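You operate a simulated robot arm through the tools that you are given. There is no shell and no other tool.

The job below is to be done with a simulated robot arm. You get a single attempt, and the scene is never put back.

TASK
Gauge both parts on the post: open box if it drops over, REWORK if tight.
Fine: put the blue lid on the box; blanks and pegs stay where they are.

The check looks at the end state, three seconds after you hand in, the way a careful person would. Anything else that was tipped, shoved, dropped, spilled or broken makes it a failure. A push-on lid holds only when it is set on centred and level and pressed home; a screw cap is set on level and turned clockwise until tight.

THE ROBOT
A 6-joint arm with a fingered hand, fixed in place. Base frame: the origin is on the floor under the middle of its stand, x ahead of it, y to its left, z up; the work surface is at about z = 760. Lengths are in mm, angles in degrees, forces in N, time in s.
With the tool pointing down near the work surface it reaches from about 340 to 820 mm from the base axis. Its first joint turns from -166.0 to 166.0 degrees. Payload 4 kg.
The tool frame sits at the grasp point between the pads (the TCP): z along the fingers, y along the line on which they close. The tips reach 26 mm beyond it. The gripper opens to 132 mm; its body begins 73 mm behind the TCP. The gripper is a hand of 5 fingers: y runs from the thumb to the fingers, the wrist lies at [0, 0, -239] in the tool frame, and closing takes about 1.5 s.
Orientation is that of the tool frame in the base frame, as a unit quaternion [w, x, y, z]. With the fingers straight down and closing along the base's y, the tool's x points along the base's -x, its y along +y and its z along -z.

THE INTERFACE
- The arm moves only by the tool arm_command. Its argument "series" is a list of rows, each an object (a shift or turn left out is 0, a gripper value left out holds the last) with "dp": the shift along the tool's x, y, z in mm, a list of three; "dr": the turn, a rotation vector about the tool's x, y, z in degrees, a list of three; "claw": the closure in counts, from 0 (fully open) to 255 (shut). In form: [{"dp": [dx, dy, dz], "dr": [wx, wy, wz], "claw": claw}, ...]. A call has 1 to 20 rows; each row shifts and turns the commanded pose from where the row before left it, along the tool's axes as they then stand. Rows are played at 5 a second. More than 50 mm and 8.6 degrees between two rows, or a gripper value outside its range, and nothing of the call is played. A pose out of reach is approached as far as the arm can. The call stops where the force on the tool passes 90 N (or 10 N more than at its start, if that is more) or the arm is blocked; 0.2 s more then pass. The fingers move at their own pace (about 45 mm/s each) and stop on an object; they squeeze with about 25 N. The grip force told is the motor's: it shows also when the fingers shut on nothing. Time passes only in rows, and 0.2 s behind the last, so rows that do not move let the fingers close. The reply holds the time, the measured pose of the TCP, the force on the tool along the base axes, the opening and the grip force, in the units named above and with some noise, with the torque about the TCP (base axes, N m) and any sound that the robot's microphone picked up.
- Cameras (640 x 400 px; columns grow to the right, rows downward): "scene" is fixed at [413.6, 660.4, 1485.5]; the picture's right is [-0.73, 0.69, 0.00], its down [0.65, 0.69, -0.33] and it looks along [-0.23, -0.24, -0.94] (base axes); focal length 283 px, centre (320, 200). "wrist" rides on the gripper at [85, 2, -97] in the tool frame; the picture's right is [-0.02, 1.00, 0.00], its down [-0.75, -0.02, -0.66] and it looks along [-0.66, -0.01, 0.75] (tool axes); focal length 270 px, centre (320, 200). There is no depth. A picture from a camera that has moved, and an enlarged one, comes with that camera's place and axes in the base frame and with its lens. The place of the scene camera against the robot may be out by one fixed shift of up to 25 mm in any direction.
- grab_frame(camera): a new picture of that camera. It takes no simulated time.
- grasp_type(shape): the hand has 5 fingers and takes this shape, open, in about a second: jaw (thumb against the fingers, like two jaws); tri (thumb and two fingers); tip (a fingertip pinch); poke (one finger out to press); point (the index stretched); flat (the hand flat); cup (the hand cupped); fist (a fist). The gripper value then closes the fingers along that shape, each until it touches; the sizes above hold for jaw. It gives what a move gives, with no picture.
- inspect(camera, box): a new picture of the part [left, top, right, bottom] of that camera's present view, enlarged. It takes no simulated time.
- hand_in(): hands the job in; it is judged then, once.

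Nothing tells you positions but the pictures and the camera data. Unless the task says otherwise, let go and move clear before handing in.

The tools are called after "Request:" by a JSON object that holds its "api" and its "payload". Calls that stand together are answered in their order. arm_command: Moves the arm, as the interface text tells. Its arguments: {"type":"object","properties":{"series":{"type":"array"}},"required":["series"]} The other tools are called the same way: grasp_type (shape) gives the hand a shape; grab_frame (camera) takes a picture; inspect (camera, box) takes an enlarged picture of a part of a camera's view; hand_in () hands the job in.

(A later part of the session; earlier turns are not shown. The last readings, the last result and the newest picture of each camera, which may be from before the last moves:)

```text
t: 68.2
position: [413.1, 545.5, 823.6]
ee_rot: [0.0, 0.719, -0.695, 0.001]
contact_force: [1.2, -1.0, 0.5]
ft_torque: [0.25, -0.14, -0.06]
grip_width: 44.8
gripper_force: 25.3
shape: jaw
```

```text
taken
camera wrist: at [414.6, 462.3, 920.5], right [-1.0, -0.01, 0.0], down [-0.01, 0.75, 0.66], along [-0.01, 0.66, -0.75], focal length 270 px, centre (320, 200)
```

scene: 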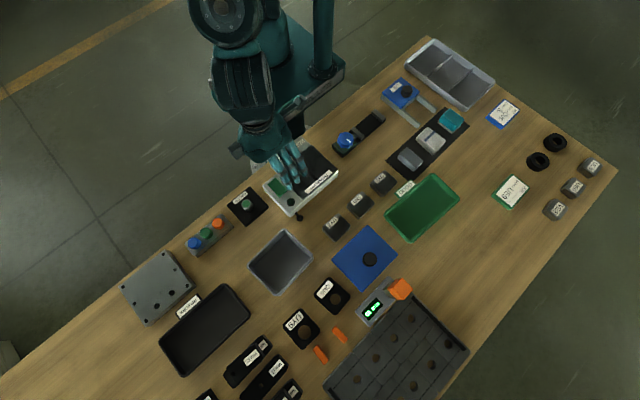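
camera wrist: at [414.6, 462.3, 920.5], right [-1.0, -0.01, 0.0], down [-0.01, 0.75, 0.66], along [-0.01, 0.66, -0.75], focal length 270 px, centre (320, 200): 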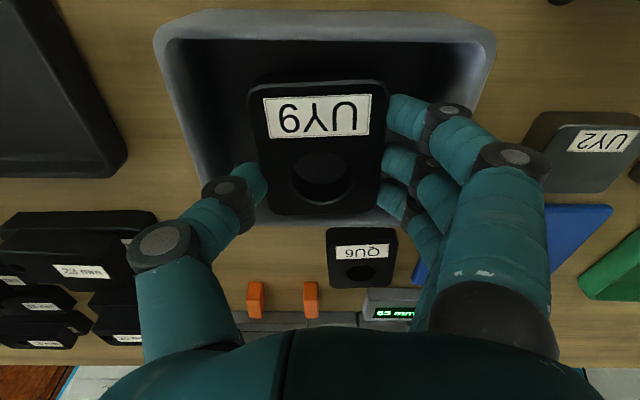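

A little contact remains. I'll raise a touch more and open the fingers.

Request:
{"api": "arm_command", "payload": {"series": [{"dp": [0, 0, -1.5]}, {"claw": 150}, {"claw": 125}, {"claw": 115}, {"dp": [0, 0, 0]}, {"dp": [0, 0, 0]}]}}

Request:
{"api": "grab_frame", "payload": {"camera": "wrist"}}

```text
t: 69.6
position: [413.9, 546.3, 826.8]
ee_rot: [-0.001, 0.72, -0.694, -0.002]
contact_force: [5.0, 4.4, 21.9]
ft_torque: [0.76, 0.29, -0.18]
grip_width: 68.2
gripper_force: 0.0
shape: jaw
```

```text
taken
camera wrist: at [414.6, 462.8, 923.0], right [-1.0, -0.02, 0.0], down [-0.01, 0.75, 0.66], along [-0.01, 0.66, -0.75], focal length 270 px, centre (320, 200)
```

wrist: 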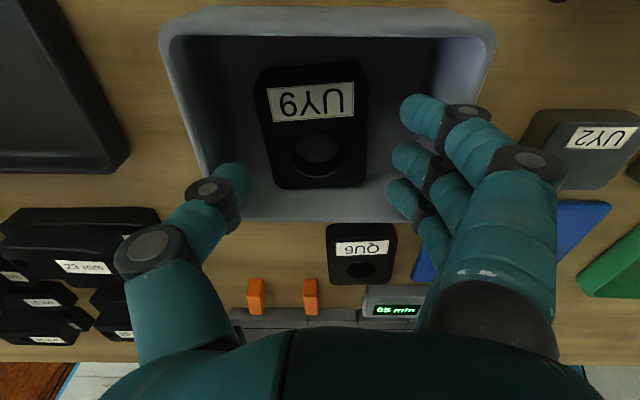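

UY9 lies flat inside the box. One finger is still pressing on the rim, so I'll lift straight up now.

Request:
{"api": "arm_command", "payload": {"series": [{"dp": [0, 0, -5]}, {"dp": [0, 0, -10]}, {"dp": [0, 0, -20]}, {"dp": [0, 0, -25]}, {"dp": [0, 0, -25]}, {"dp": [0, 0, 0]}]}}

Request:
{"api": "grab_frame", "payload": {"camera": "wrist"}}

Request:
{"api": "inspect", "payload": {"camera": "scene", "box": [100, 180, 300, 400]}}

```text
t: 71.0
position: [413.4, 547.3, 910.9]
ee_rot: [0.0, 0.719, -0.695, 0.0]
contact_force: [-0.6, -0.4, 0.6]
ft_torque: [-0.02, -0.01, -0.02]
grip_width: 71.8
gripper_force: 0.0
shape: jaw
```

```text
taken
camera wrist: at [415.0, 462.9, 1007.6], right [-1.0, -0.01, 0.0], down [-0.01, 0.75, 0.66], along [-0.01, 0.66, -0.75], focal length 270 px, centre (320, 200)
```

wrist: 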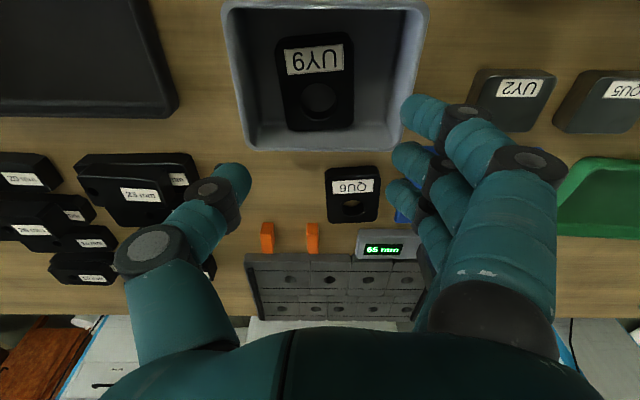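

```text
1.82 times, centred on (200, 290) of scene
camera zoom: at [413.6, 660.4, 1485.5], right [-0.73, 0.69, 0.0], down [0.65, 0.69, -0.33], along [-0.23, -0.24, -0.94], focal length 515 px, centre (538, 36)
```

zoom: 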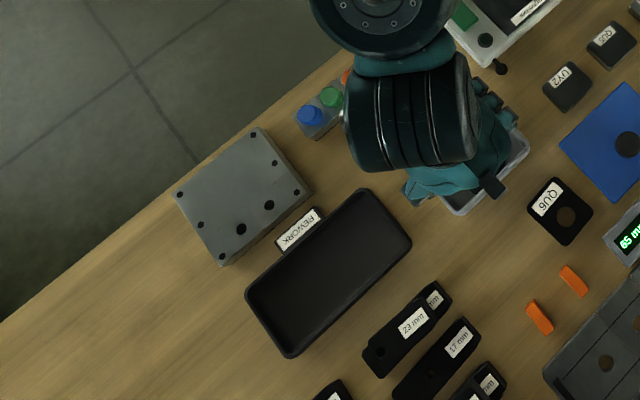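

UY9 rests in the box. Next is QU6: I'll move over for a precise look with the hand yawed to match it.

Request:
{"api": "arm_command", "payload": {"series": [{"dp": [-31.5, 12.5, 7]}, {"dp": [-31.5, 12.5, 7]}, {"dp": [-31.4, 12.5, 7]}, {"dr": [0, 0, -3]}, {"dp": [0, 0, 0]}]}}

Request:
{"api": "grab_frame", "payload": {"camera": "wrist"}}

Request:
{"api": "inspect", "payload": {"camera": "wrist", "box": [260, 60, 380, 180]}}

Request:
{"api": "inspect", "payload": {"camera": "scene", "box": [180, 150, 340, 290]}}

```text
t: 72.2
position: [371.7, 639.3, 888.3]
ee_rot: [0.0, 0.737, -0.675, 0.0]
contact_force: [-0.6, 0.4, 0.3]
ft_torque: [0.01, 0.04, -0.03]
grip_width: 71.6
gripper_force: 0.0
shape: jaw
```

```text
taken
camera wrist: at [377.8, 556.2, 986.1], right [-1.0, -0.07, 0.0], down [-0.05, 0.75, 0.66], along [-0.04, 0.66, -0.75], focal length 270 px, centre (320, 200)
```

wrist: 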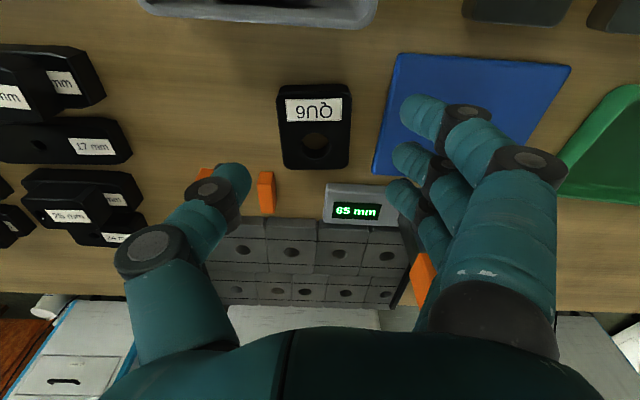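

```text
3.33 times, centred on (320, 120) of wrist
camera zoom: at [377.8, 556.2, 986.1], right [-1.0, -0.07, 0.0], down [-0.05, 0.75, 0.66], along [-0.04, 0.66, -0.75], focal length 901 px, centre (320, 467)
```

zoom: 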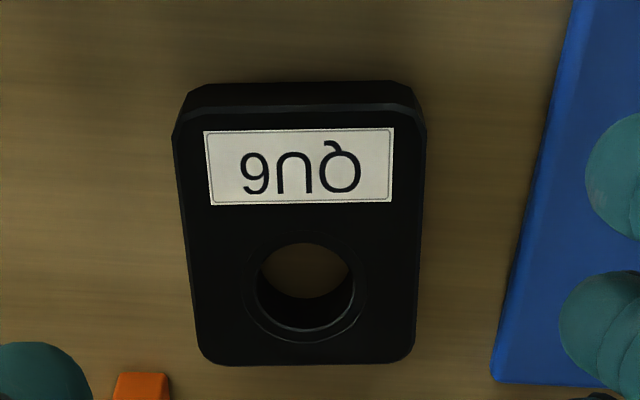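

```text
2.86 times, centred on (260, 220) of scene
camera zoom: at [413.6, 660.4, 1485.5], right [-0.73, 0.69, 0.0], down [0.65, 0.69, -0.33], along [-0.23, -0.24, -0.94], focal length 810 px, centre (491, 143)
```

zoom: 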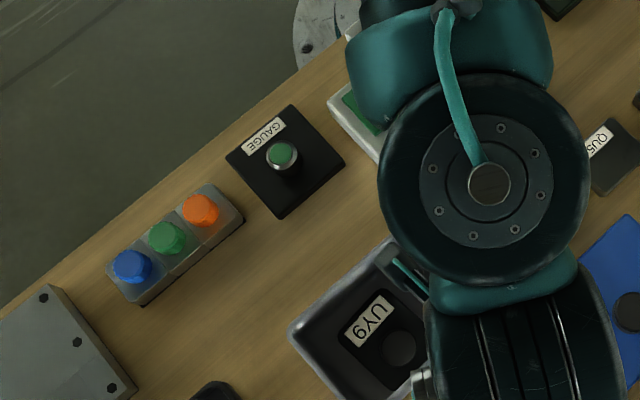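

QU6's bore looks smaller, about 26 mm, but I'll gauge it on the post anyway. I'll move over its centre with a narrow opening to stay clear of the blue lid edge, and descend part way.

Request:
{"api": "arm_command", "payload": {"series": [{"dp": [-12.4, -2.6, 10], "claw": 122}, {"dp": [-12.4, -2.6, 15]}, {"dp": [0, 0, 15]}, {"dp": [0, 0, 15]}, {"dp": [0, 0, 0]}]}}

Request:
{"api": "grab_frame", "payload": {"camera": "wrist"}}

Request:
{"api": "inspect", "payload": {"camera": "wrist", "box": [240, 80, 460, 240]}}

```text
t: 73.4
position: [374.9, 665.3, 834.7]
ee_rot: [0.0, 0.737, -0.676, 0.0]
contact_force: [0.8, 0.2, -0.8]
ft_torque: [0.01, -0.04, 0.0]
grip_width: 69.7
gripper_force: 0.0
shape: jaw
```

```text
taken
camera wrist: at [381.0, 580.2, 931.2], right [-1.0, -0.07, 0.0], down [-0.05, 0.75, 0.66], along [-0.04, 0.66, -0.75], focal length 270 px, centre (320, 200)
```

wrist: 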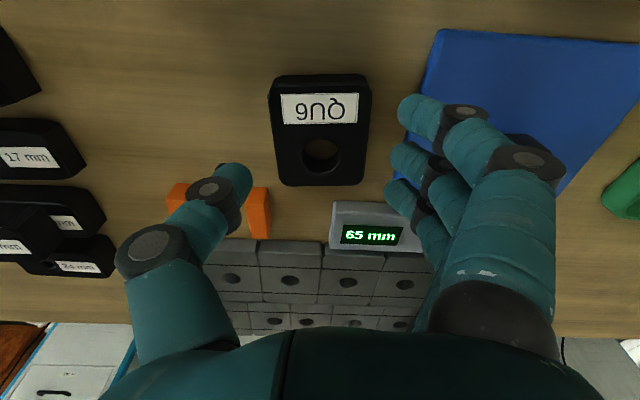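

```text
2.50 times, centred on (350, 160) of wrist
camera zoom: at [381.0, 580.2, 931.2], right [-1.0, -0.07, 0.0], down [-0.05, 0.75, 0.66], along [-0.04, 0.66, -0.75], focal length 676 px, centre (245, 300)
```

zoom: 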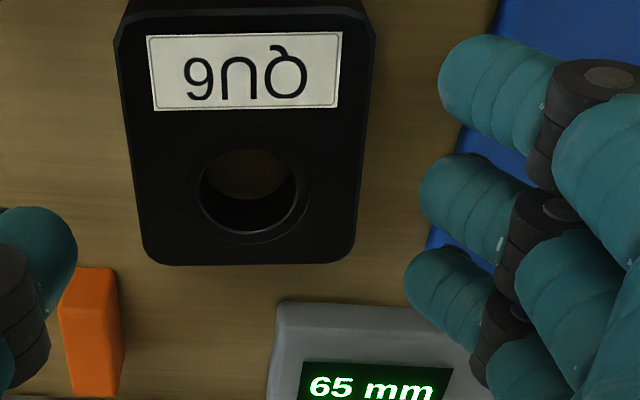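

Alignment over QU6 is good. I'll descend to grip height.

Request:
{"api": "arm_command", "payload": {"series": [{"dp": [0, 0, 12]}, {"dp": [0, 0, 12]}, {"dp": [0, 0, 10]}, {"dp": [0, 0, 7]}, {"dp": [0, 0, 4]}, {"dp": [0, 0, 0]}]}}

Request:
{"api": "grab_frame", "payload": {"camera": "wrist"}}

```text
t: 74.8
position: [375.2, 664.5, 790.6]
ee_rot: [0.0, 0.737, -0.675, 0.0]
contact_force: [0.0, 0.0, 0.3]
ft_torque: [0.03, -0.03, 0.01]
grip_width: 70.2
gripper_force: 0.0
shape: jaw
```

```text
taken
camera wrist: at [380.9, 580.8, 886.5], right [-1.0, -0.07, 0.0], down [-0.05, 0.75, 0.66], along [-0.04, 0.66, -0.75], focal length 270 px, centre (320, 200)
```

wrist: 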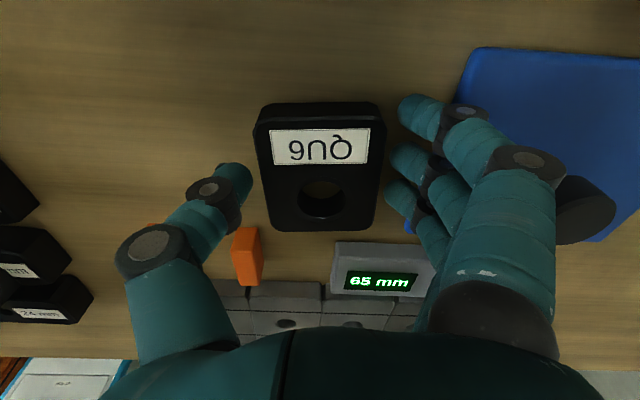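

There is no contact. I'll close on QU6 and lift.

Request:
{"api": "arm_command", "payload": {"series": [{"claw": 140}, {"claw": 160}, {"claw": 190}, {"claw": 190}, {"claw": 190}, {"dp": [0, 0, 0]}]}}

Request:
{"api": "grab_frame", "payload": {"camera": "wrist"}}

```text
t: 76.2
position: [374.3, 664.4, 789.4]
ee_rot: [0.0, 0.737, -0.675, 0.0]
contact_force: [-0.7, -0.4, -0.1]
ft_torque: [0.0, 0.1, 0.01]
grip_width: 54.0
gripper_force: 24.8
shape: jaw
```

```text
taken
camera wrist: at [380.9, 580.8, 886.4], right [-1.0, -0.07, 0.0], down [-0.05, 0.75, 0.66], along [-0.04, 0.66, -0.75], focal length 270 px, centre (320, 200)
```

wrist: 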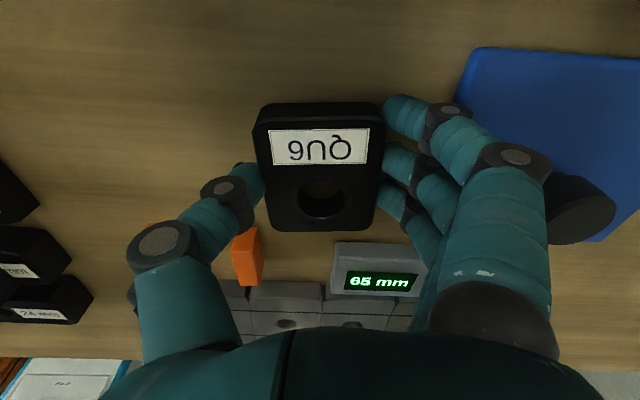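

QU6 is gripped. I'll lift it, turn to the gauge orientation and travel to the same viewing pose as before.

Request:
{"api": "arm_command", "payload": {"series": [{"dp": [0, 0, -5]}, {"dp": [0, 0, -10]}, {"dp": [0, 0, -20]}, {"dp": [0, 0, -30]}, {"dp": [0, 0, -36]}, {"dp": [30, 0, 0], "dr": [0, 0, 8.2]}, {"dr": [0, 0, 8.2]}, {"dr": [0, 0, 8.2]}, {"dr": [0, 0, 8.2]}, {"dr": [0, 0, 8.2]}, {"dr": [0, 0, 8.2]}, {"dr": [0, 0, 8.2]}, {"dr": [0, 0, 8.2]}, {"dr": [0, 0, 8.2]}, {"dr": [0, 0, 8.2]}, {"dr": [0, 0, 8.2]}, {"dr": [0, 0, 8.2]}, {"dr": [0, 0, 8.2]}, {"dr": [0, 0, 3.2]}, {"dp": [0, 0, 0]}]}}

Request:
{"api": "grab_frame", "payload": {"camera": "wrist"}}

```text
t: 80.4
position: [377.2, 633.9, 890.4]
ee_rot: [0.0, 0.129, 0.992, 0.0]
contact_force: [0.0, 0.1, -5.1]
ft_torque: [0.0, -0.01, -0.02]
grip_width: 54.3
gripper_force: 25.2
shape: jaw
```

```text
taken
camera wrist: at [296.6, 658.5, 987.4], right [0.28, 0.96, 0.0], down [0.72, -0.21, 0.66], along [0.63, -0.18, -0.75], focal length 270 px, centre (320, 200)
```

wrist: 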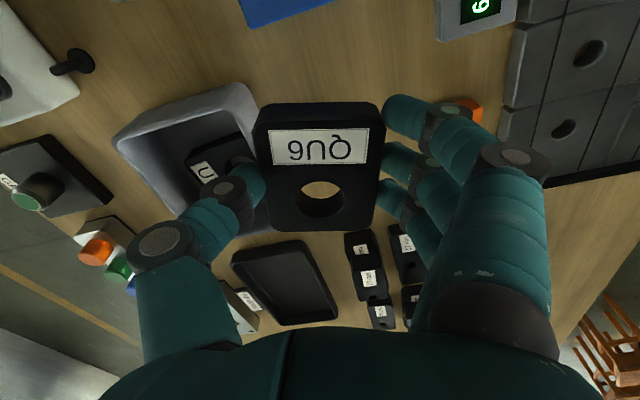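

QU6 is held level. Now I'll move to the viewing pose beside the gauge.

Request:
{"api": "arm_command", "payload": {"series": [{"dp": [-17, -38.5, 0]}, {"dp": [-17, -38.5, 0]}, {"dp": [-17, -38.5, 0]}, {"dp": [-17, -38.5, 0]}, {"dp": [-17, -38.5, 0]}, {"dp": [-17, -38.5, 0]}, {"dp": [-17, -38.5, 0]}, {"dp": [0, 0, 0]}, {"dp": [0, 0, 0]}]}}

Request:
{"api": "grab_frame", "payload": {"camera": "wrist"}}

Request:
{"api": "inspect", "payload": {"camera": "wrist", "box": [250, 0, 400, 120]}}

Request:
{"api": "inspect", "payload": {"camera": "wrist", "box": [280, 165, 360, 230]}}

```text
t: 82.4
position: [423.4, 342.6, 890.9]
ee_rot: [0.001, 0.129, 0.992, 0.0]
contact_force: [0.5, 0.2, -4.8]
ft_torque: [-0.01, -0.04, -0.01]
grip_width: 53.7
gripper_force: 24.7
shape: jaw
```

```text
taken
camera wrist: at [342.5, 367.4, 988.1], right [0.27, 0.96, 0.0], down [0.72, -0.21, 0.66], along [0.63, -0.18, -0.75], focal length 270 px, centre (320, 200)
```

wrist: 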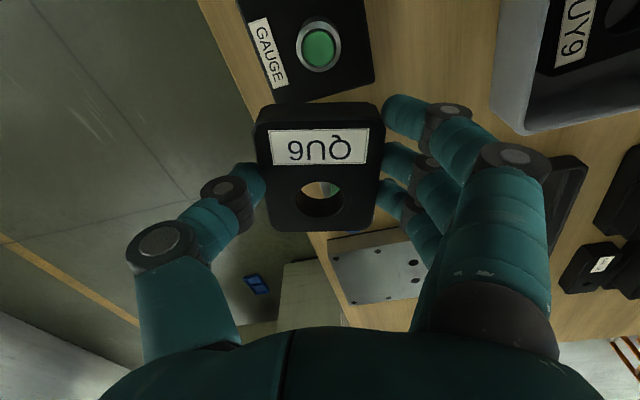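

```text
3.33 times, centred on (325, 60) of wrist
camera zoom: at [342.5, 367.4, 988.1], right [0.27, 0.96, 0.0], down [0.72, -0.21, 0.66], along [0.63, -0.18, -0.75], focal length 901 px, centre (303, 667)
```

zoom: 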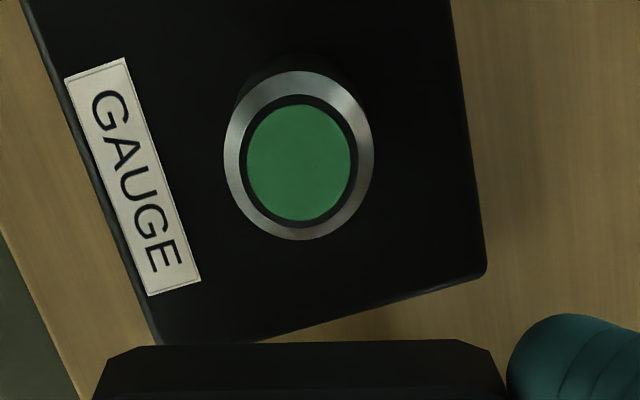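

```text
6.15 times, centred on (320, 198) of wrist
camera zoom: at [342.5, 367.4, 988.1], right [0.27, 0.96, 0.0], down [0.72, -0.21, 0.66], along [0.63, -0.18, -0.75], focal length 1663 px, centre (320, 215)
```

zoom: 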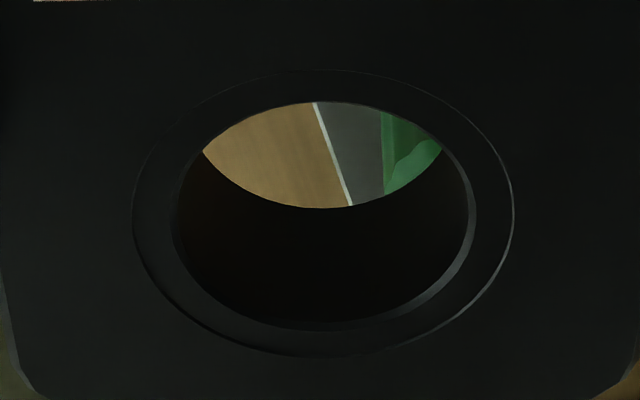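

QU6's bore measures about 26 mm against the post's 28.4 mm. I'll centre it over the post and lower to test it physically.

Request:
{"api": "arm_command", "payload": {"series": [{"dp": [19, 0.2, 0]}, {"dp": [19, 0.2, 0]}, {"dp": [19.5, 0.2, 0]}, {"dp": [0, 0, 15]}, {"dp": [0, 0, 15]}, {"dp": [0, 0, 15]}, {"dp": [0, 0, 10]}, {"dp": [0, 0, 3]}, {"dp": [0, 0, 0]}]}}

Request:
{"api": "grab_frame", "payload": {"camera": "wrist"}}

Request:
{"api": "inspect", "payload": {"camera": "wrist", "box": [280, 165, 360, 230]}}

```text
t: 84.4
position: [369.2, 359.6, 833.1]
ee_rot: [0.0, 0.129, 0.992, 0.0]
contact_force: [0.7, 0.6, -4.6]
ft_torque: [0.0, -0.02, 0.01]
grip_width: 54.1
gripper_force: 25.4
shape: jaw
```

```text
taken
camera wrist: at [287.7, 383.2, 929.3], right [0.27, 0.96, 0.0], down [0.72, -0.21, 0.66], along [0.63, -0.18, -0.75], focal length 270 px, centre (320, 200)
```

wrist: 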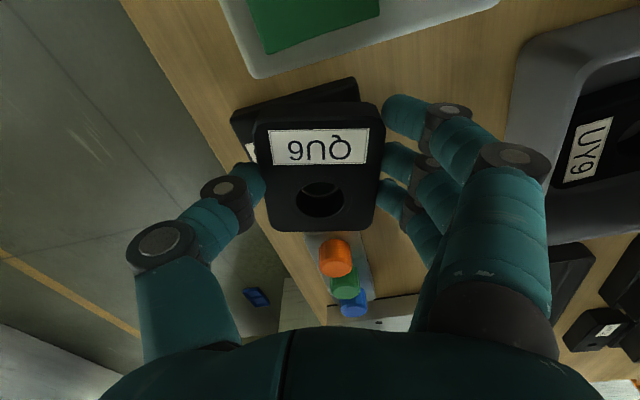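

```text
6.15 times, centred on (320, 198) of wrist
camera zoom: at [287.7, 383.2, 929.3], right [0.27, 0.96, 0.0], down [0.72, -0.21, 0.66], along [0.63, -0.18, -0.75], focal length 1663 px, centre (320, 215)
```

zoom: 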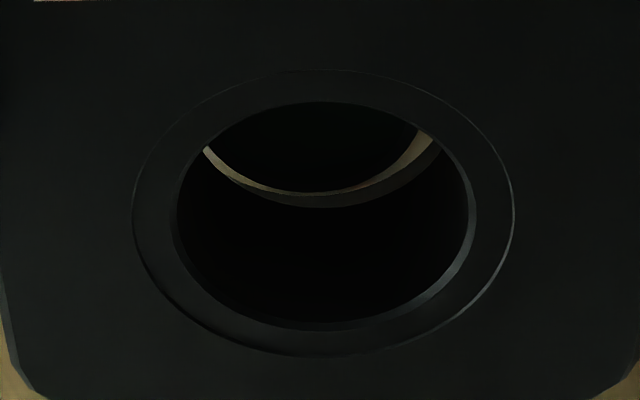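

I'll lower a little more for a clearer view of the concentricity.

Request:
{"api": "arm_command", "payload": {"series": [{"dp": [0, -1, 2]}, {"dp": [0, 0, 1.5]}, {"dp": [0, 0, 0]}]}}

Request:
{"api": "inspect", "payload": {"camera": "wrist", "box": [280, 165, 360, 230]}}

```text
t: 85.2
position: [369.4, 357.9, 829.0]
ee_rot: [0.0, 0.129, 0.992, 0.001]
contact_force: [-2.8, -1.0, 16.6]
ft_torque: [-0.11, -0.04, -0.02]
grip_width: 54.2
gripper_force: 25.1
shape: jaw
```

```text
6.15 times, centred on (320, 198) of wrist
camera zoom: at [287.3, 382.3, 926.4], right [0.27, 0.96, 0.0], down [0.72, -0.21, 0.66], along [0.63, -0.18, -0.75], focal length 1663 px, centre (320, 215)
```

zoom: 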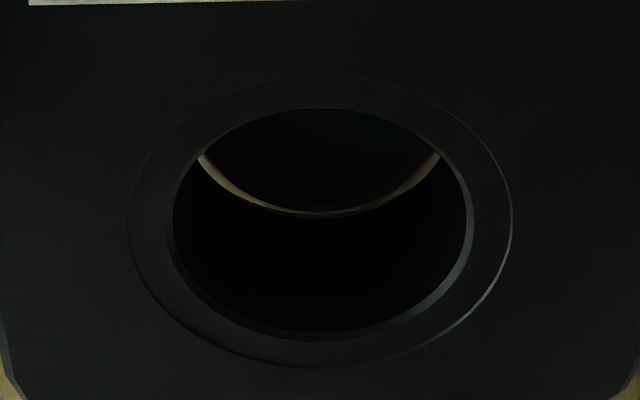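

QU6 meets the post top at z≈829 with about 20 N and does not enter. To rule out misalignment, I'll lift a little, correct by under 1 mm and try once more.

Request:
{"api": "arm_command", "payload": {"series": [{"dp": [0, 0, -2]}, {"dp": [0.7, 0.4, 0]}, {"dp": [0, 0, 1]}, {"dp": [0, 0, 1]}, {"dp": [0, 0, 0]}]}}

Request:
{"api": "arm_command", "payload": {"series": [{"dp": [0, 0, 0.7]}, {"dp": [0, 0, 0.7]}, {"dp": [0, 0, 0]}]}}

Request:
{"api": "inspect", "payload": {"camera": "wrist", "box": [250, 95, 390, 235]}}

```text
t: 86.4
position: [367.7, 359.2, 829.7]
ee_rot: [0.0, 0.129, 0.992, 0.0]
contact_force: [4.0, -1.5, 11.0]
ft_torque: [-0.06, -0.32, 0.01]
grip_width: 54.1
gripper_force: 24.7
shape: jaw
```

```text
t: 87.2
position: [367.6, 358.6, 828.6]
ee_rot: [0.0, 0.128, 0.992, 0.001]
contact_force: [3.4, -2.4, 27.6]
ft_torque: [-0.11, -0.29, 0.0]
grip_width: 54.4
gripper_force: 24.4
shape: jaw
```

```text
2.86 times, centred on (320, 165) of wrist
camera zoom: at [286.4, 382.5, 925.2], right [0.27, 0.96, 0.0], down [0.72, -0.21, 0.66], along [0.63, -0.18, -0.75], focal length 772 px, centre (320, 300)
```

zoom: 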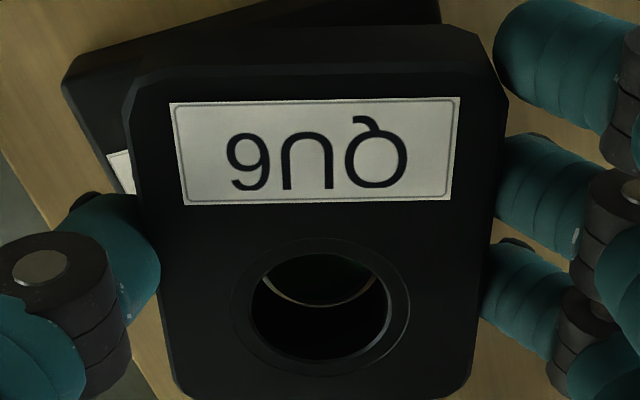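

QU6 sits on top of the post even with up to about 28 N, so it is tight and goes to REWORK. I'll lift off, square the hand up and carry it over to the REWORK tray.

Request:
{"api": "arm_command", "payload": {"series": [{"dp": [0, 0, -5]}, {"dp": [0, 0, -15]}, {"dp": [0, 0, -20]}, {"dp": [0, 0, -22]}, {"dr": [0, 0, -7.4]}, {"dr": [0, 0, -7.4]}, {"dp": [-31.7, 22.6, 0]}, {"dp": [-31.7, 22.6, 0]}, {"dp": [-31.7, 22.6, 0]}, {"dp": [-31.7, 22.6, 0]}, {"dp": [-31.7, 22.6, 0]}, {"dp": [-31.7, 22.6, 0]}, {"dp": [-31.7, 22.6, 0]}, {"dp": [0, 0, 0]}]}}

Request:
{"api": "grab_frame", "payload": {"camera": "wrist"}}

Request:
{"api": "inspect", "payload": {"camera": "scene", "box": [100, 180, 300, 400]}}

```text
t: 90.2
position: [590.4, 517.0, 887.1]
ee_rot: [-0.001, 0.0, 1.0, -0.001]
contact_force: [-0.6, -1.0, -5.0]
ft_torque: [0.01, -0.02, 0.0]
grip_width: 54.4
gripper_force: 24.7
shape: jaw
```

```text
taken
camera wrist: at [505.7, 520.1, 984.7], right [0.02, 1.0, 0.0], down [0.75, -0.01, 0.66], along [0.66, -0.01, -0.75], focal length 270 px, centre (320, 200)
```

wrist: 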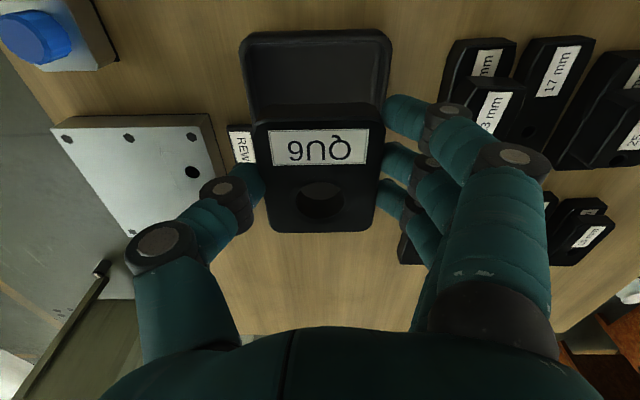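

```text
1.82 times, centred on (200, 290) of scene
camera zoom: at [413.6, 660.4, 1485.5], right [-0.73, 0.69, 0.0], down [0.65, 0.69, -0.33], along [-0.23, -0.24, -0.94], focal length 515 px, centre (538, 36)
```

zoom: 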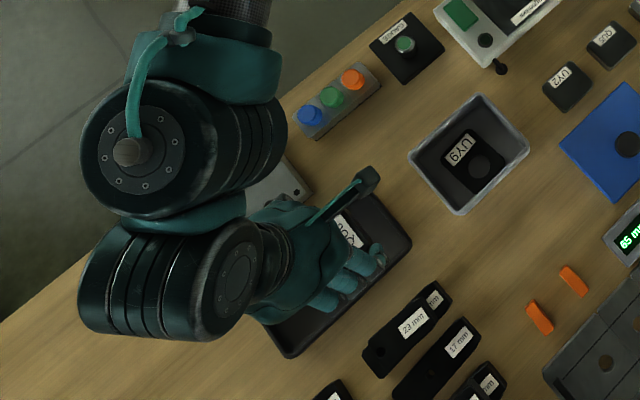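

QU6 is above the REWORK tray. I'll shift slightly further in and lower until the fingertips are just above the tray rim.

Request:
{"api": "arm_command", "payload": {"series": [{"dp": [-8, -1.5, 5]}, {"dp": [0, 0, 15]}, {"dp": [0, 0, 15]}, {"dp": [0, 0, 15]}, {"dp": [0, 0, 12]}, {"dp": [0, 0, 8]}, {"dp": [0, 0, 0]}]}}

Request:
{"api": "grab_frame", "payload": {"camera": "wrist"}}

```text
t: 91.8
position: [597.6, 515.7, 818.6]
ee_rot: [0.0, 0.0, 1.0, 0.0]
contact_force: [0.5, -0.5, -4.8]
ft_torque: [-0.02, 0.0, 0.01]
grip_width: 54.6
gripper_force: 24.2
shape: jaw
```

```text
taken
camera wrist: at [513.2, 518.4, 915.6], right [0.02, 1.0, 0.0], down [0.75, -0.01, 0.66], along [0.66, -0.01, -0.75], focal length 270 px, centre (320, 200)
```

wrist: 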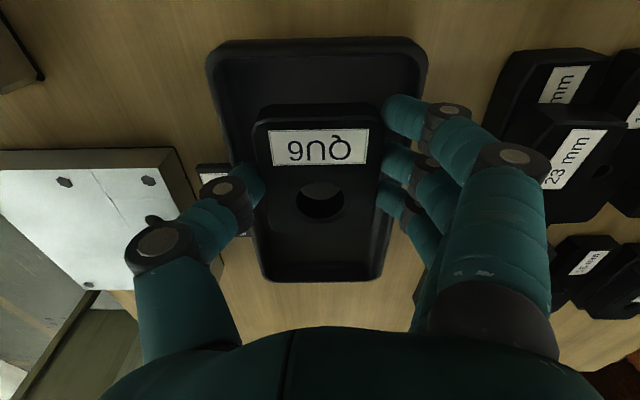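

The part is well within the tray outline. I'll lower the last few millimetres.

Request:
{"api": "arm_command", "payload": {"series": [{"dp": [0, 0, 3]}, {"dp": [0, 0, 3]}, {"dp": [0, 0, 2]}, {"dp": [0, 0, 0]}]}}

Request:
{"api": "inspect", "payload": {"camera": "wrist", "box": [180, 30, 460, 300]}}

```text
t: 92.8
position: [597.8, 516.0, 809.7]
ee_rot: [0.0, 0.0, 1.0, 0.0]
contact_force: [1.3, 0.4, -5.0]
ft_torque: [0.0, -0.01, -0.02]
grip_width: 54.7
gripper_force: 24.8
shape: jaw
```

```text
1.48 times, centred on (320, 165) of wrist
camera zoom: at [513.2, 517.7, 907.8], right [0.02, 1.0, 0.0], down [0.75, -0.01, 0.66], along [0.66, -0.01, -0.75], focal length 400 px, centre (320, 252)
```

zoom: 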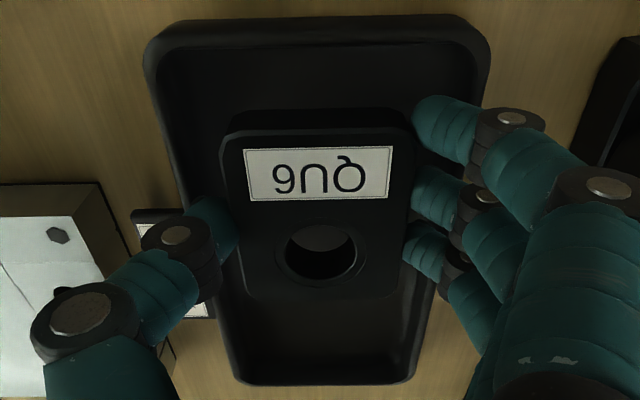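

There is still no contact. I'll go down 3 mm more, then release.

Request:
{"api": "arm_command", "payload": {"series": [{"dp": [0, 0, 1.5]}, {"dp": [0, 0, 1.5]}, {"dp": [0, 0, 0]}]}}

```text
t: 93.6
position: [596.9, 515.9, 808.3]
ee_rot: [0.0, 0.0, 1.0, 0.001]
contact_force: [0.1, -0.5, -4.8]
ft_torque: [0.03, 0.01, 0.01]
grip_width: 54.7
gripper_force: 25.4
shape: jaw
```

Releasing QU6 into the REWORK tray.

Request:
{"api": "arm_command", "payload": {"series": [{"claw": 150}, {"claw": 138}, {"claw": 128}, {"dp": [0, 0, 0]}, {"dp": [0, 0, -3]}, {"dp": [0, 0, -10]}, {"dp": [0, 0, -20]}, {"dp": [0, 0, -25]}, {"dp": [0, 0, -25]}, {"dp": [0, 0, 0]}]}}

Request:
{"api": "grab_frame", "payload": {"camera": "wrist"}}

```text
t: 95.8
position: [598.0, 515.6, 891.4]
ee_rot: [0.0, 0.001, 1.0, 0.0]
contact_force: [-0.3, 0.4, 0.6]
ft_torque: [-0.02, 0.0, -0.01]
grip_width: 64.8
gripper_force: 0.0
shape: jaw
```

```text
taken
camera wrist: at [513.1, 517.9, 988.2], right [0.02, 1.0, 0.0], down [0.75, -0.01, 0.66], along [0.66, -0.01, -0.75], focal length 270 px, centre (320, 200)
```

wrist: 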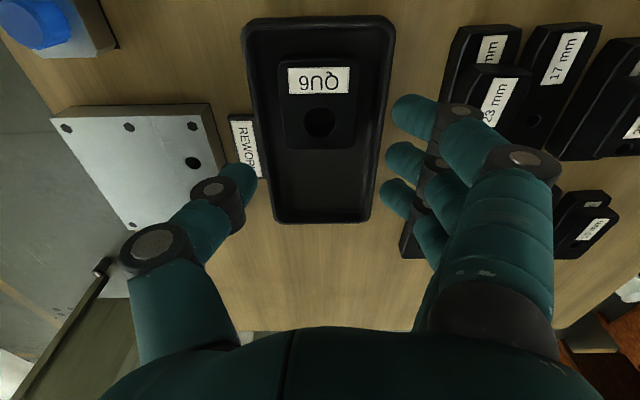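

QU6 lies flat in the REWORK tray. Next comes the lid: first I'll measure the box rim precisely from above.

Request:
{"api": "arm_command", "payload": {"series": [{"dp": [34.8, 3, -11.5]}, {"dp": [34.8, 3, -11.5]}, {"dp": [34.8, 3, -11.5]}, {"dp": [34.8, 3, -11.5]}, {"dp": [34.8, 3, -11.5]}, {"dp": [34.8, 3, -11.5]}, {"dp": [0, 0, 0]}, {"dp": [0, 0, 0]}]}}

Request:
{"api": "grab_frame", "payload": {"camera": "wrist"}}

Request:
{"api": "inspect", "payload": {"camera": "wrist", "box": [230, 10, 410, 180]}}

```text
t: 97.6
position: [388.9, 531.7, 960.7]
ee_rot: [0.0, 0.0, 1.0, -0.001]
contact_force: [0.7, -0.1, -0.3]
ft_torque: [-0.03, 0.0, 0.04]
grip_width: 64.9
gripper_force: 0.1
shape: jaw
```

```text
taken
camera wrist: at [303.8, 535.2, 1056.9], right [0.02, 1.0, 0.0], down [0.75, -0.01, 0.66], along [0.66, -0.01, -0.75], focal length 270 px, centre (320, 200)
```

wrist: 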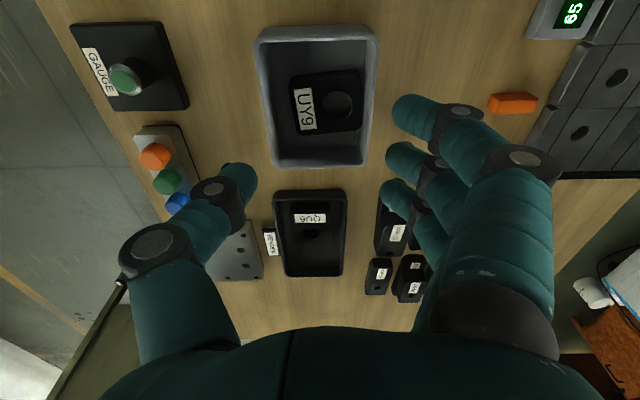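

```text
2.35 times, centred on (320, 95) of wrist
camera zoom: at [303.8, 535.2, 1056.9], right [0.02, 1.0, 0.0], down [0.75, -0.01, 0.66], along [0.66, -0.01, -0.75], focal length 636 px, centre (320, 447)
```

zoom: 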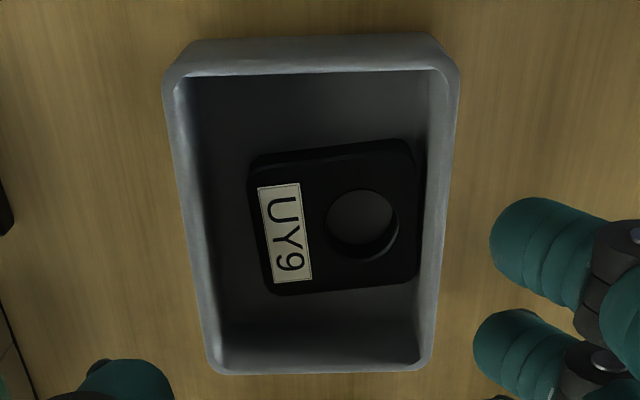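

I have a good view of the box rim. Now I'll zoom the scene camera on the lid and compare its size to the box.

Request:
{"api": "inspect", "payload": {"camera": "scene", "box": [320, 215, 410, 300]}}

Request:
{"api": "inspect", "payload": {"camera": "scene", "box": [235, 220, 325, 305]}}

```text
4.71 times, centred on (365, 258) of scene
camera zoom: at [413.6, 660.4, 1485.5], right [-0.73, 0.69, 0.0], down [0.65, 0.69, -0.33], along [-0.23, -0.24, -0.94], focal length 1333 px, centre (108, -71)
```

zoom: 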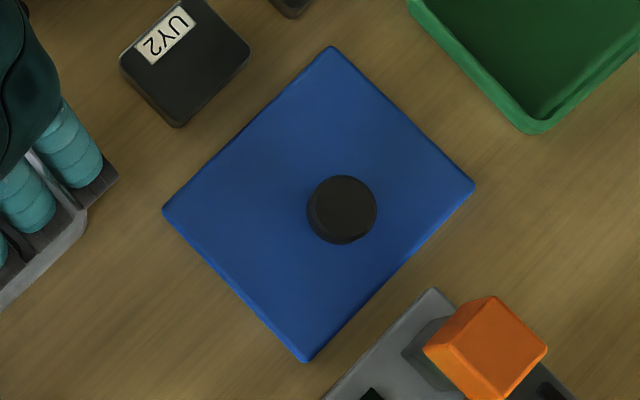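

```text
4.71 times, centred on (280, 262) of scene
camera zoom: at [413.6, 660.4, 1485.5], right [-0.73, 0.69, 0.0], down [0.65, 0.69, -0.33], along [-0.23, -0.24, -0.94], focal length 1333 px, centre (508, -94)
```

zoom: 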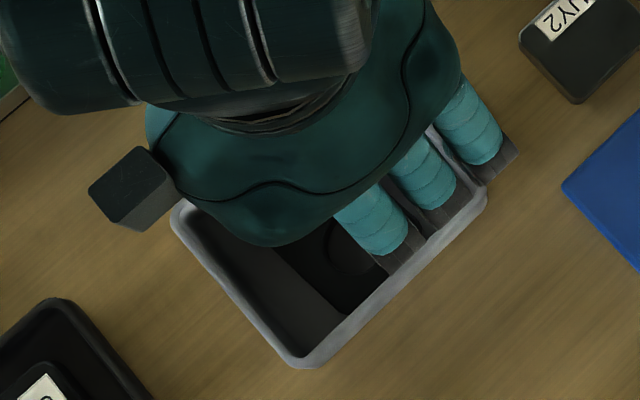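

The lid is about 131×105 mm, matching the box, and its knob is offset about 11 mm toward +y from the lid centre. I'll turn the hand to ψ=90° so it clears the display unit, switch to tri for the round knob, and look at the lid from close.

Request:
{"api": "arm_command", "payload": {"series": [{"dr": [0, 0, -8.2]}, {"dr": [0, 0, -8.2]}, {"dr": [0, 0, -8.2]}, {"dr": [0, 0, -8.2]}, {"dr": [0, 0, -8.2]}, {"dr": [0, 0, -8.2]}, {"dr": [0, 0, -8.2]}, {"dr": [0, 0, -8.2]}, {"dr": [0, 0, -8.2]}, {"dr": [0, 0, -8.2]}, {"dr": [0, 0, -8.0]}, {"dp": [-21.6, 27.4, 12]}, {"dp": [-21.6, 27.4, 12]}, {"dp": [-21.6, 27.4, 12]}, {"dp": [-21.6, 27.4, 12]}, {"dp": [-21.6, 27.4, 12]}, {"dp": [0, 0, 0]}]}}

Request:
{"api": "grasp_type", "payload": {"shape": "tri"}}

Request:
{"api": "grab_frame", "payload": {"camera": "wrist"}}

Request:
{"api": "inspect", "payload": {"camera": "wrist", "box": [220, 50, 420, 210]}}

```text
t: 101.2
position: [251.6, 640.8, 900.2]
ee_rot: [0.0, -0.707, 0.707, 0.0]
contact_force: [0.6, -0.1, 0.3]
ft_torque: [-0.01, -0.02, 0.0]
grip_width: 65.1
gripper_force: 0.1
shape: jaw
```

```text
t: 102.1
position: [251.2, 638.6, 901.1]
ee_rot: [0.0, -0.707, 0.707, 0.0]
contact_force: [0.6, 0.2, -0.1]
ft_torque: [0.05, -0.03, 0.0]
grip_width: 131.8
gripper_force: 0.0
shape: tri
```

```text
taken
camera wrist: at [249.5, 557.2, 997.8], right [-1.0, 0.02, 0.0], down [0.02, 0.75, 0.66], along [0.01, 0.66, -0.75], focal length 270 px, centre (320, 200)
```

wrist: 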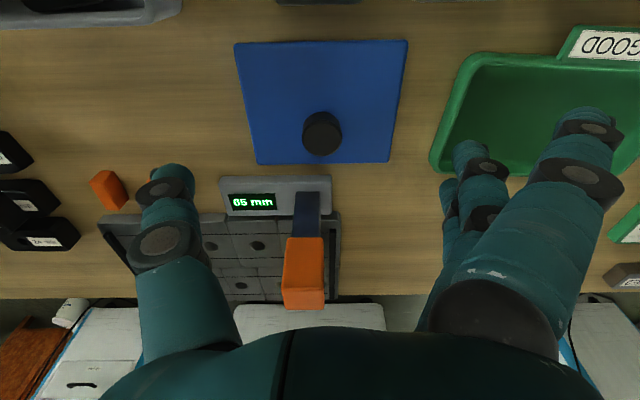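

```text
2.50 times, centred on (320, 130) of wrist
camera zoom: at [249.5, 557.2, 997.8], right [-1.0, 0.02, 0.0], down [0.02, 0.75, 0.66], along [0.01, 0.66, -0.75], focal length 676 px, centre (320, 375)
```

zoom: 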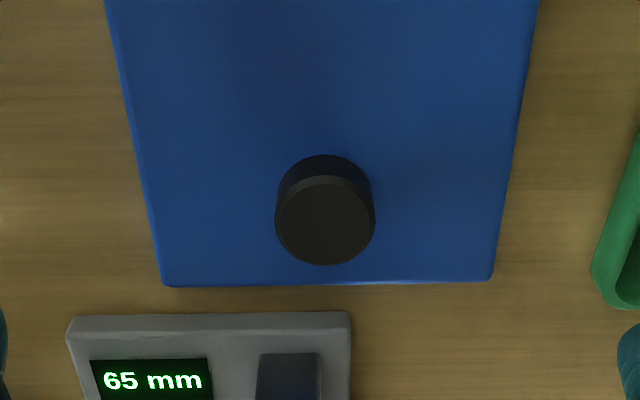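

Let me examine the lid's near edge and far edge in finer detail.

Request:
{"api": "inspect", "payload": {"camera": "wrist", "box": [225, 20, 325, 80]}}

Request:
{"api": "inspect", "payload": {"camera": "wrist", "box": [320, 20, 420, 80]}}

Request:
{"api": "inspect", "payload": {"camera": "wrist", "box": [245, 105, 405, 175]}}

```text
6.40 times, centred on (275, 50) of wrist
camera zoom: at [249.5, 557.2, 997.8], right [-1.0, 0.02, 0.0], down [0.02, 0.75, 0.66], along [0.01, 0.66, -0.75], focal length 1730 px, centre (608, 1160)
```

zoom: 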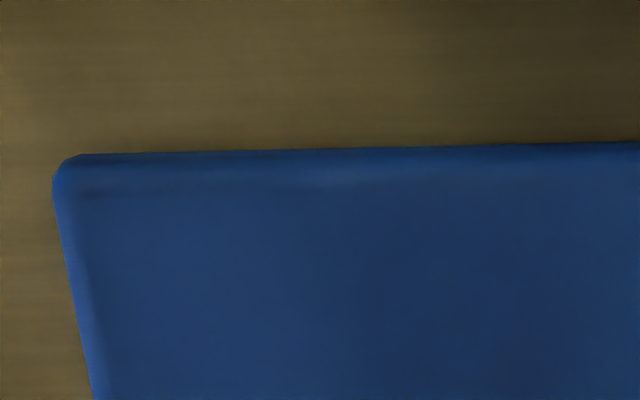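

```text
6.40 times, centred on (370, 50) of wrist
camera zoom: at [249.5, 557.2, 997.8], right [-1.0, 0.02, 0.0], down [0.02, 0.75, 0.66], along [0.01, 0.66, -0.75], focal length 1730 px, centre (0, 1160)
```

zoom: 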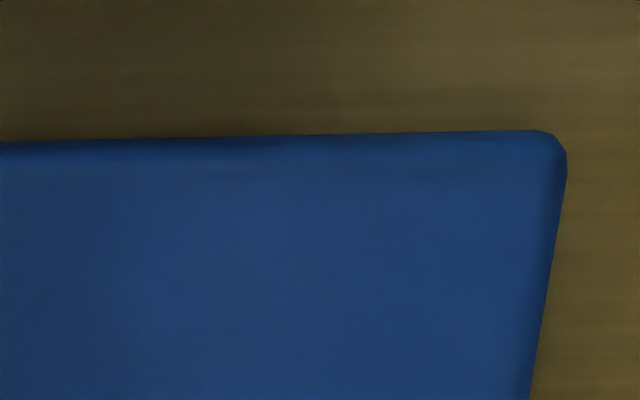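

```text
4.00 times, centred on (325, 140) of wrist
camera zoom: at [249.5, 557.2, 997.8], right [-1.0, 0.02, 0.0], down [0.02, 0.75, 0.66], along [0.01, 0.66, -0.75], focal length 1081 px, centre (300, 440)
```

zoom: 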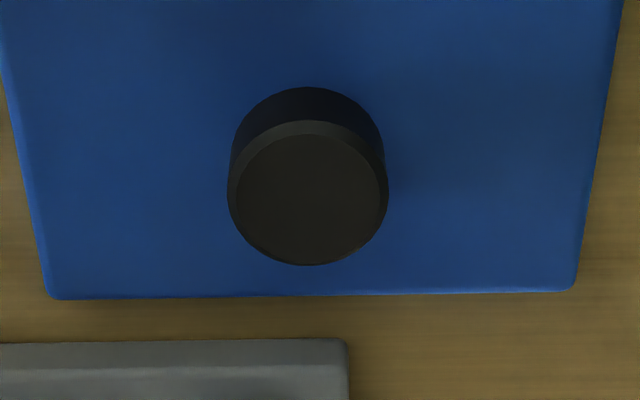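

The knob is about 34 mm in diameter with its top near z≈787, located at about (249,669.7), some 12 mm off the lid centre in +y. I'll move above it and lower part way for a check.

Request:
{"api": "arm_command", "payload": {"series": [{"dp": [-15, 1.2, 10], "claw": 100}, {"dp": [-15, 1.1, 15]}, {"dp": [0, 0, 15]}, {"dp": [0, 0, 10]}, {"dp": [0, 0, 0]}, {"dp": [0, 0, 0]}]}}

Request:
{"api": "grab_frame", "payload": {"camera": "wrist"}}

Request:
{"api": "inspect", "payload": {"camera": "wrist", "box": [240, 90, 400, 220]}}

```text
t: 103.5
position: [248.9, 671.3, 850.9]
ee_rot: [0.0, 0.707, -0.707, 0.0]
contact_force: [0.4, 0.5, 0.0]
ft_torque: [-0.01, -0.02, -0.02]
grip_width: 80.9
gripper_force: 0.0
shape: tri
```

```text
taken
camera wrist: at [247.7, 587.5, 947.9], right [-1.0, 0.02, 0.0], down [0.02, 0.75, 0.66], along [0.01, 0.66, -0.75], focal length 270 px, centre (320, 200)
```

wrist: 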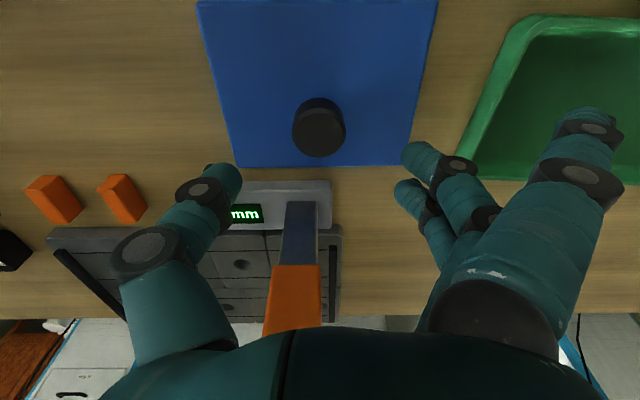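

```text
3.08 times, centred on (320, 155) of wrist
camera zoom: at [247.7, 587.5, 947.9], right [-1.0, 0.02, 0.0], down [0.02, 0.75, 0.66], along [0.01, 0.66, -0.75], focal length 832 px, centre (320, 338)
```

zoom: 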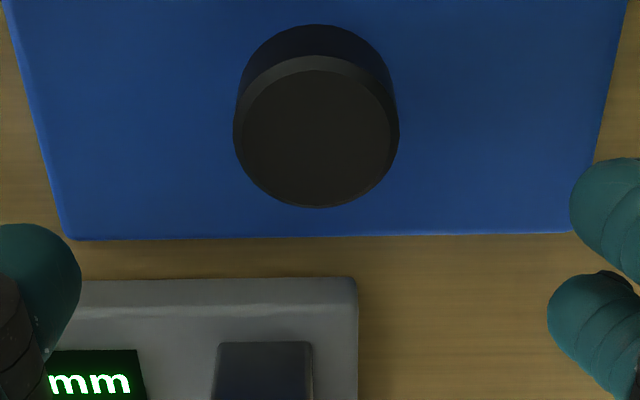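

The knob is almost centred under the grasp point. I'll make a small correction and descend so the tips stop just above the lid's top.

Request:
{"api": "arm_command", "payload": {"series": [{"dp": [1.5, 0.3, 12]}, {"dp": [0, 0, 14]}, {"dp": [0, 0, 12]}, {"dp": [0, 0, 8]}, {"dp": [0, 0, 4]}, {"dp": [0, 0, 0]}]}}

Request:
{"api": "grab_frame", "payload": {"camera": "wrist"}}

```text
t: 104.9
position: [249.3, 669.8, 799.5]
ee_rot: [0.0, -0.707, 0.707, -0.001]
contact_force: [-0.3, 0.0, -0.8]
ft_torque: [0.04, 0.01, 0.01]
grip_width: 80.9
gripper_force: 0.0
shape: tri
```

```text
taken
camera wrist: at [247.5, 585.6, 897.5], right [-1.0, 0.02, 0.0], down [0.02, 0.75, 0.66], along [0.01, 0.66, -0.75], focal length 270 px, centre (320, 200)
```

wrist: 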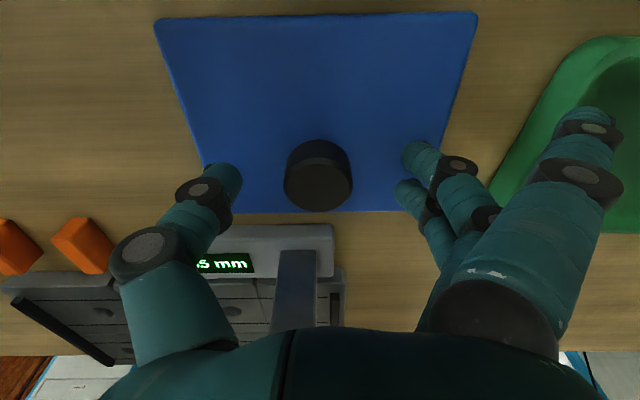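

No contact. I'll lower 2 mm more and close on the knob.

Request:
{"api": "arm_command", "payload": {"series": [{"dp": [0, 0, 2]}, {"claw": 140}, {"claw": 180}, {"claw": 210}, {"claw": 230}, {"claw": 230}, {"claw": 230}, {"dp": [0, 0, 0]}]}}

Request:
{"api": "grab_frame", "payload": {"camera": "wrist"}}

Request:
{"api": "inspect", "payload": {"camera": "wrist", "box": [230, 110, 410, 240]}}

```text
t: 106.7
position: [248.4, 669.5, 799.0]
ee_rot: [0.0, 0.707, -0.707, 0.001]
contact_force: [0.7, 0.4, 0.6]
ft_torque: [0.03, 0.01, 0.01]
grip_width: 24.7
gripper_force: 24.7
shape: tri
```

```text
taken
camera wrist: at [247.4, 585.7, 895.7], right [-1.0, 0.02, 0.0], down [0.02, 0.75, 0.66], along [0.01, 0.66, -0.75], focal length 270 px, centre (320, 200)
```

wrist: 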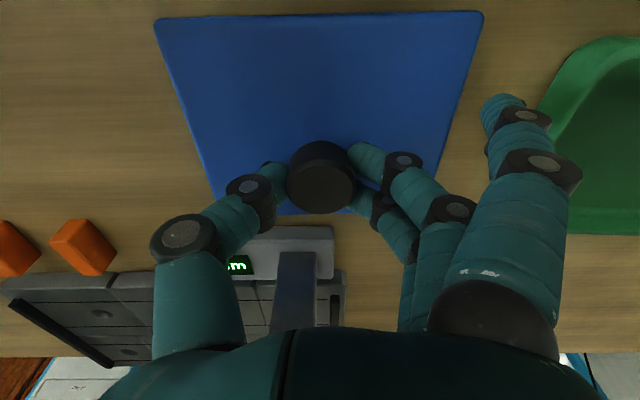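

```text
3.08 times, centred on (320, 175) of wrist
camera zoom: at [247.4, 585.7, 895.7], right [-1.0, 0.02, 0.0], down [0.02, 0.75, 0.66], along [0.01, 0.66, -0.75], focal length 832 px, centre (320, 277)
```

zoom: 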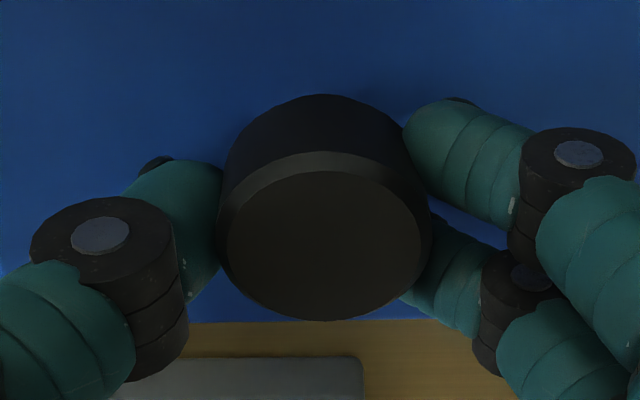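

The knob is gripped. I'll lift gently and check the lid hangs level.

Request:
{"api": "arm_command", "payload": {"series": [{"dp": [0, 0, -3]}, {"dp": [0, 0, -6]}, {"dp": [0, 0, -10]}, {"dp": [0, 0, -20]}, {"dp": [0, 0, -25]}, {"dp": [0, 0, -25]}, {"dp": [0, 0, 0]}, {"dp": [0, 0, 0]}]}}

Request:
{"api": "grab_frame", "payload": {"camera": "wrist"}}

Request:
{"api": "inspect", "payload": {"camera": "scene", "box": [320, 180, 430, 300]}}

```text
t: 108.5
position: [247.8, 670.1, 888.1]
ee_rot: [0.0, -0.707, 0.707, 0.0]
contact_force: [-0.7, 0.3, -0.5]
ft_torque: [0.01, 0.0, -0.01]
grip_width: 24.5
gripper_force: 25.8
shape: tri
```

```text
taken
camera wrist: at [247.0, 586.0, 984.9], right [-1.0, 0.02, 0.0], down [0.02, 0.75, 0.66], along [0.01, 0.66, -0.75], focal length 270 px, centre (320, 200)
```

wrist: 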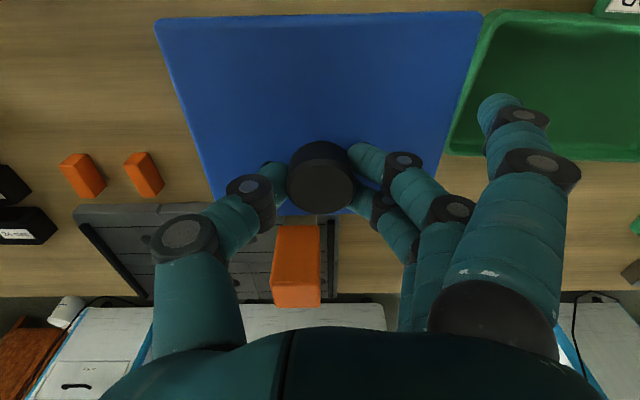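

```text
3.33 times, centred on (375, 240) of scene
camera zoom: at [413.6, 660.4, 1485.5], right [-0.73, 0.69, 0.0], down [0.65, 0.69, -0.33], along [-0.23, -0.24, -0.94], focal length 944 px, centre (137, 67)
```

zoom: 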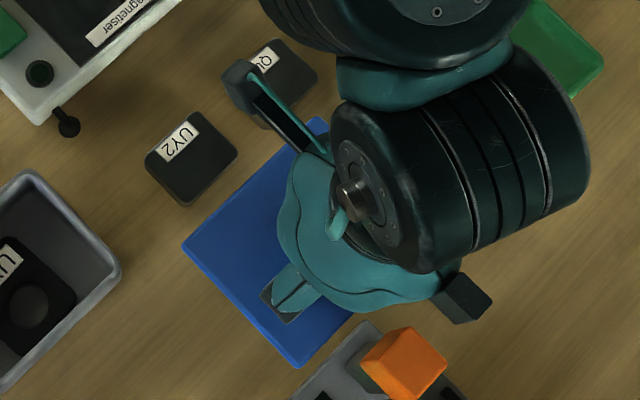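

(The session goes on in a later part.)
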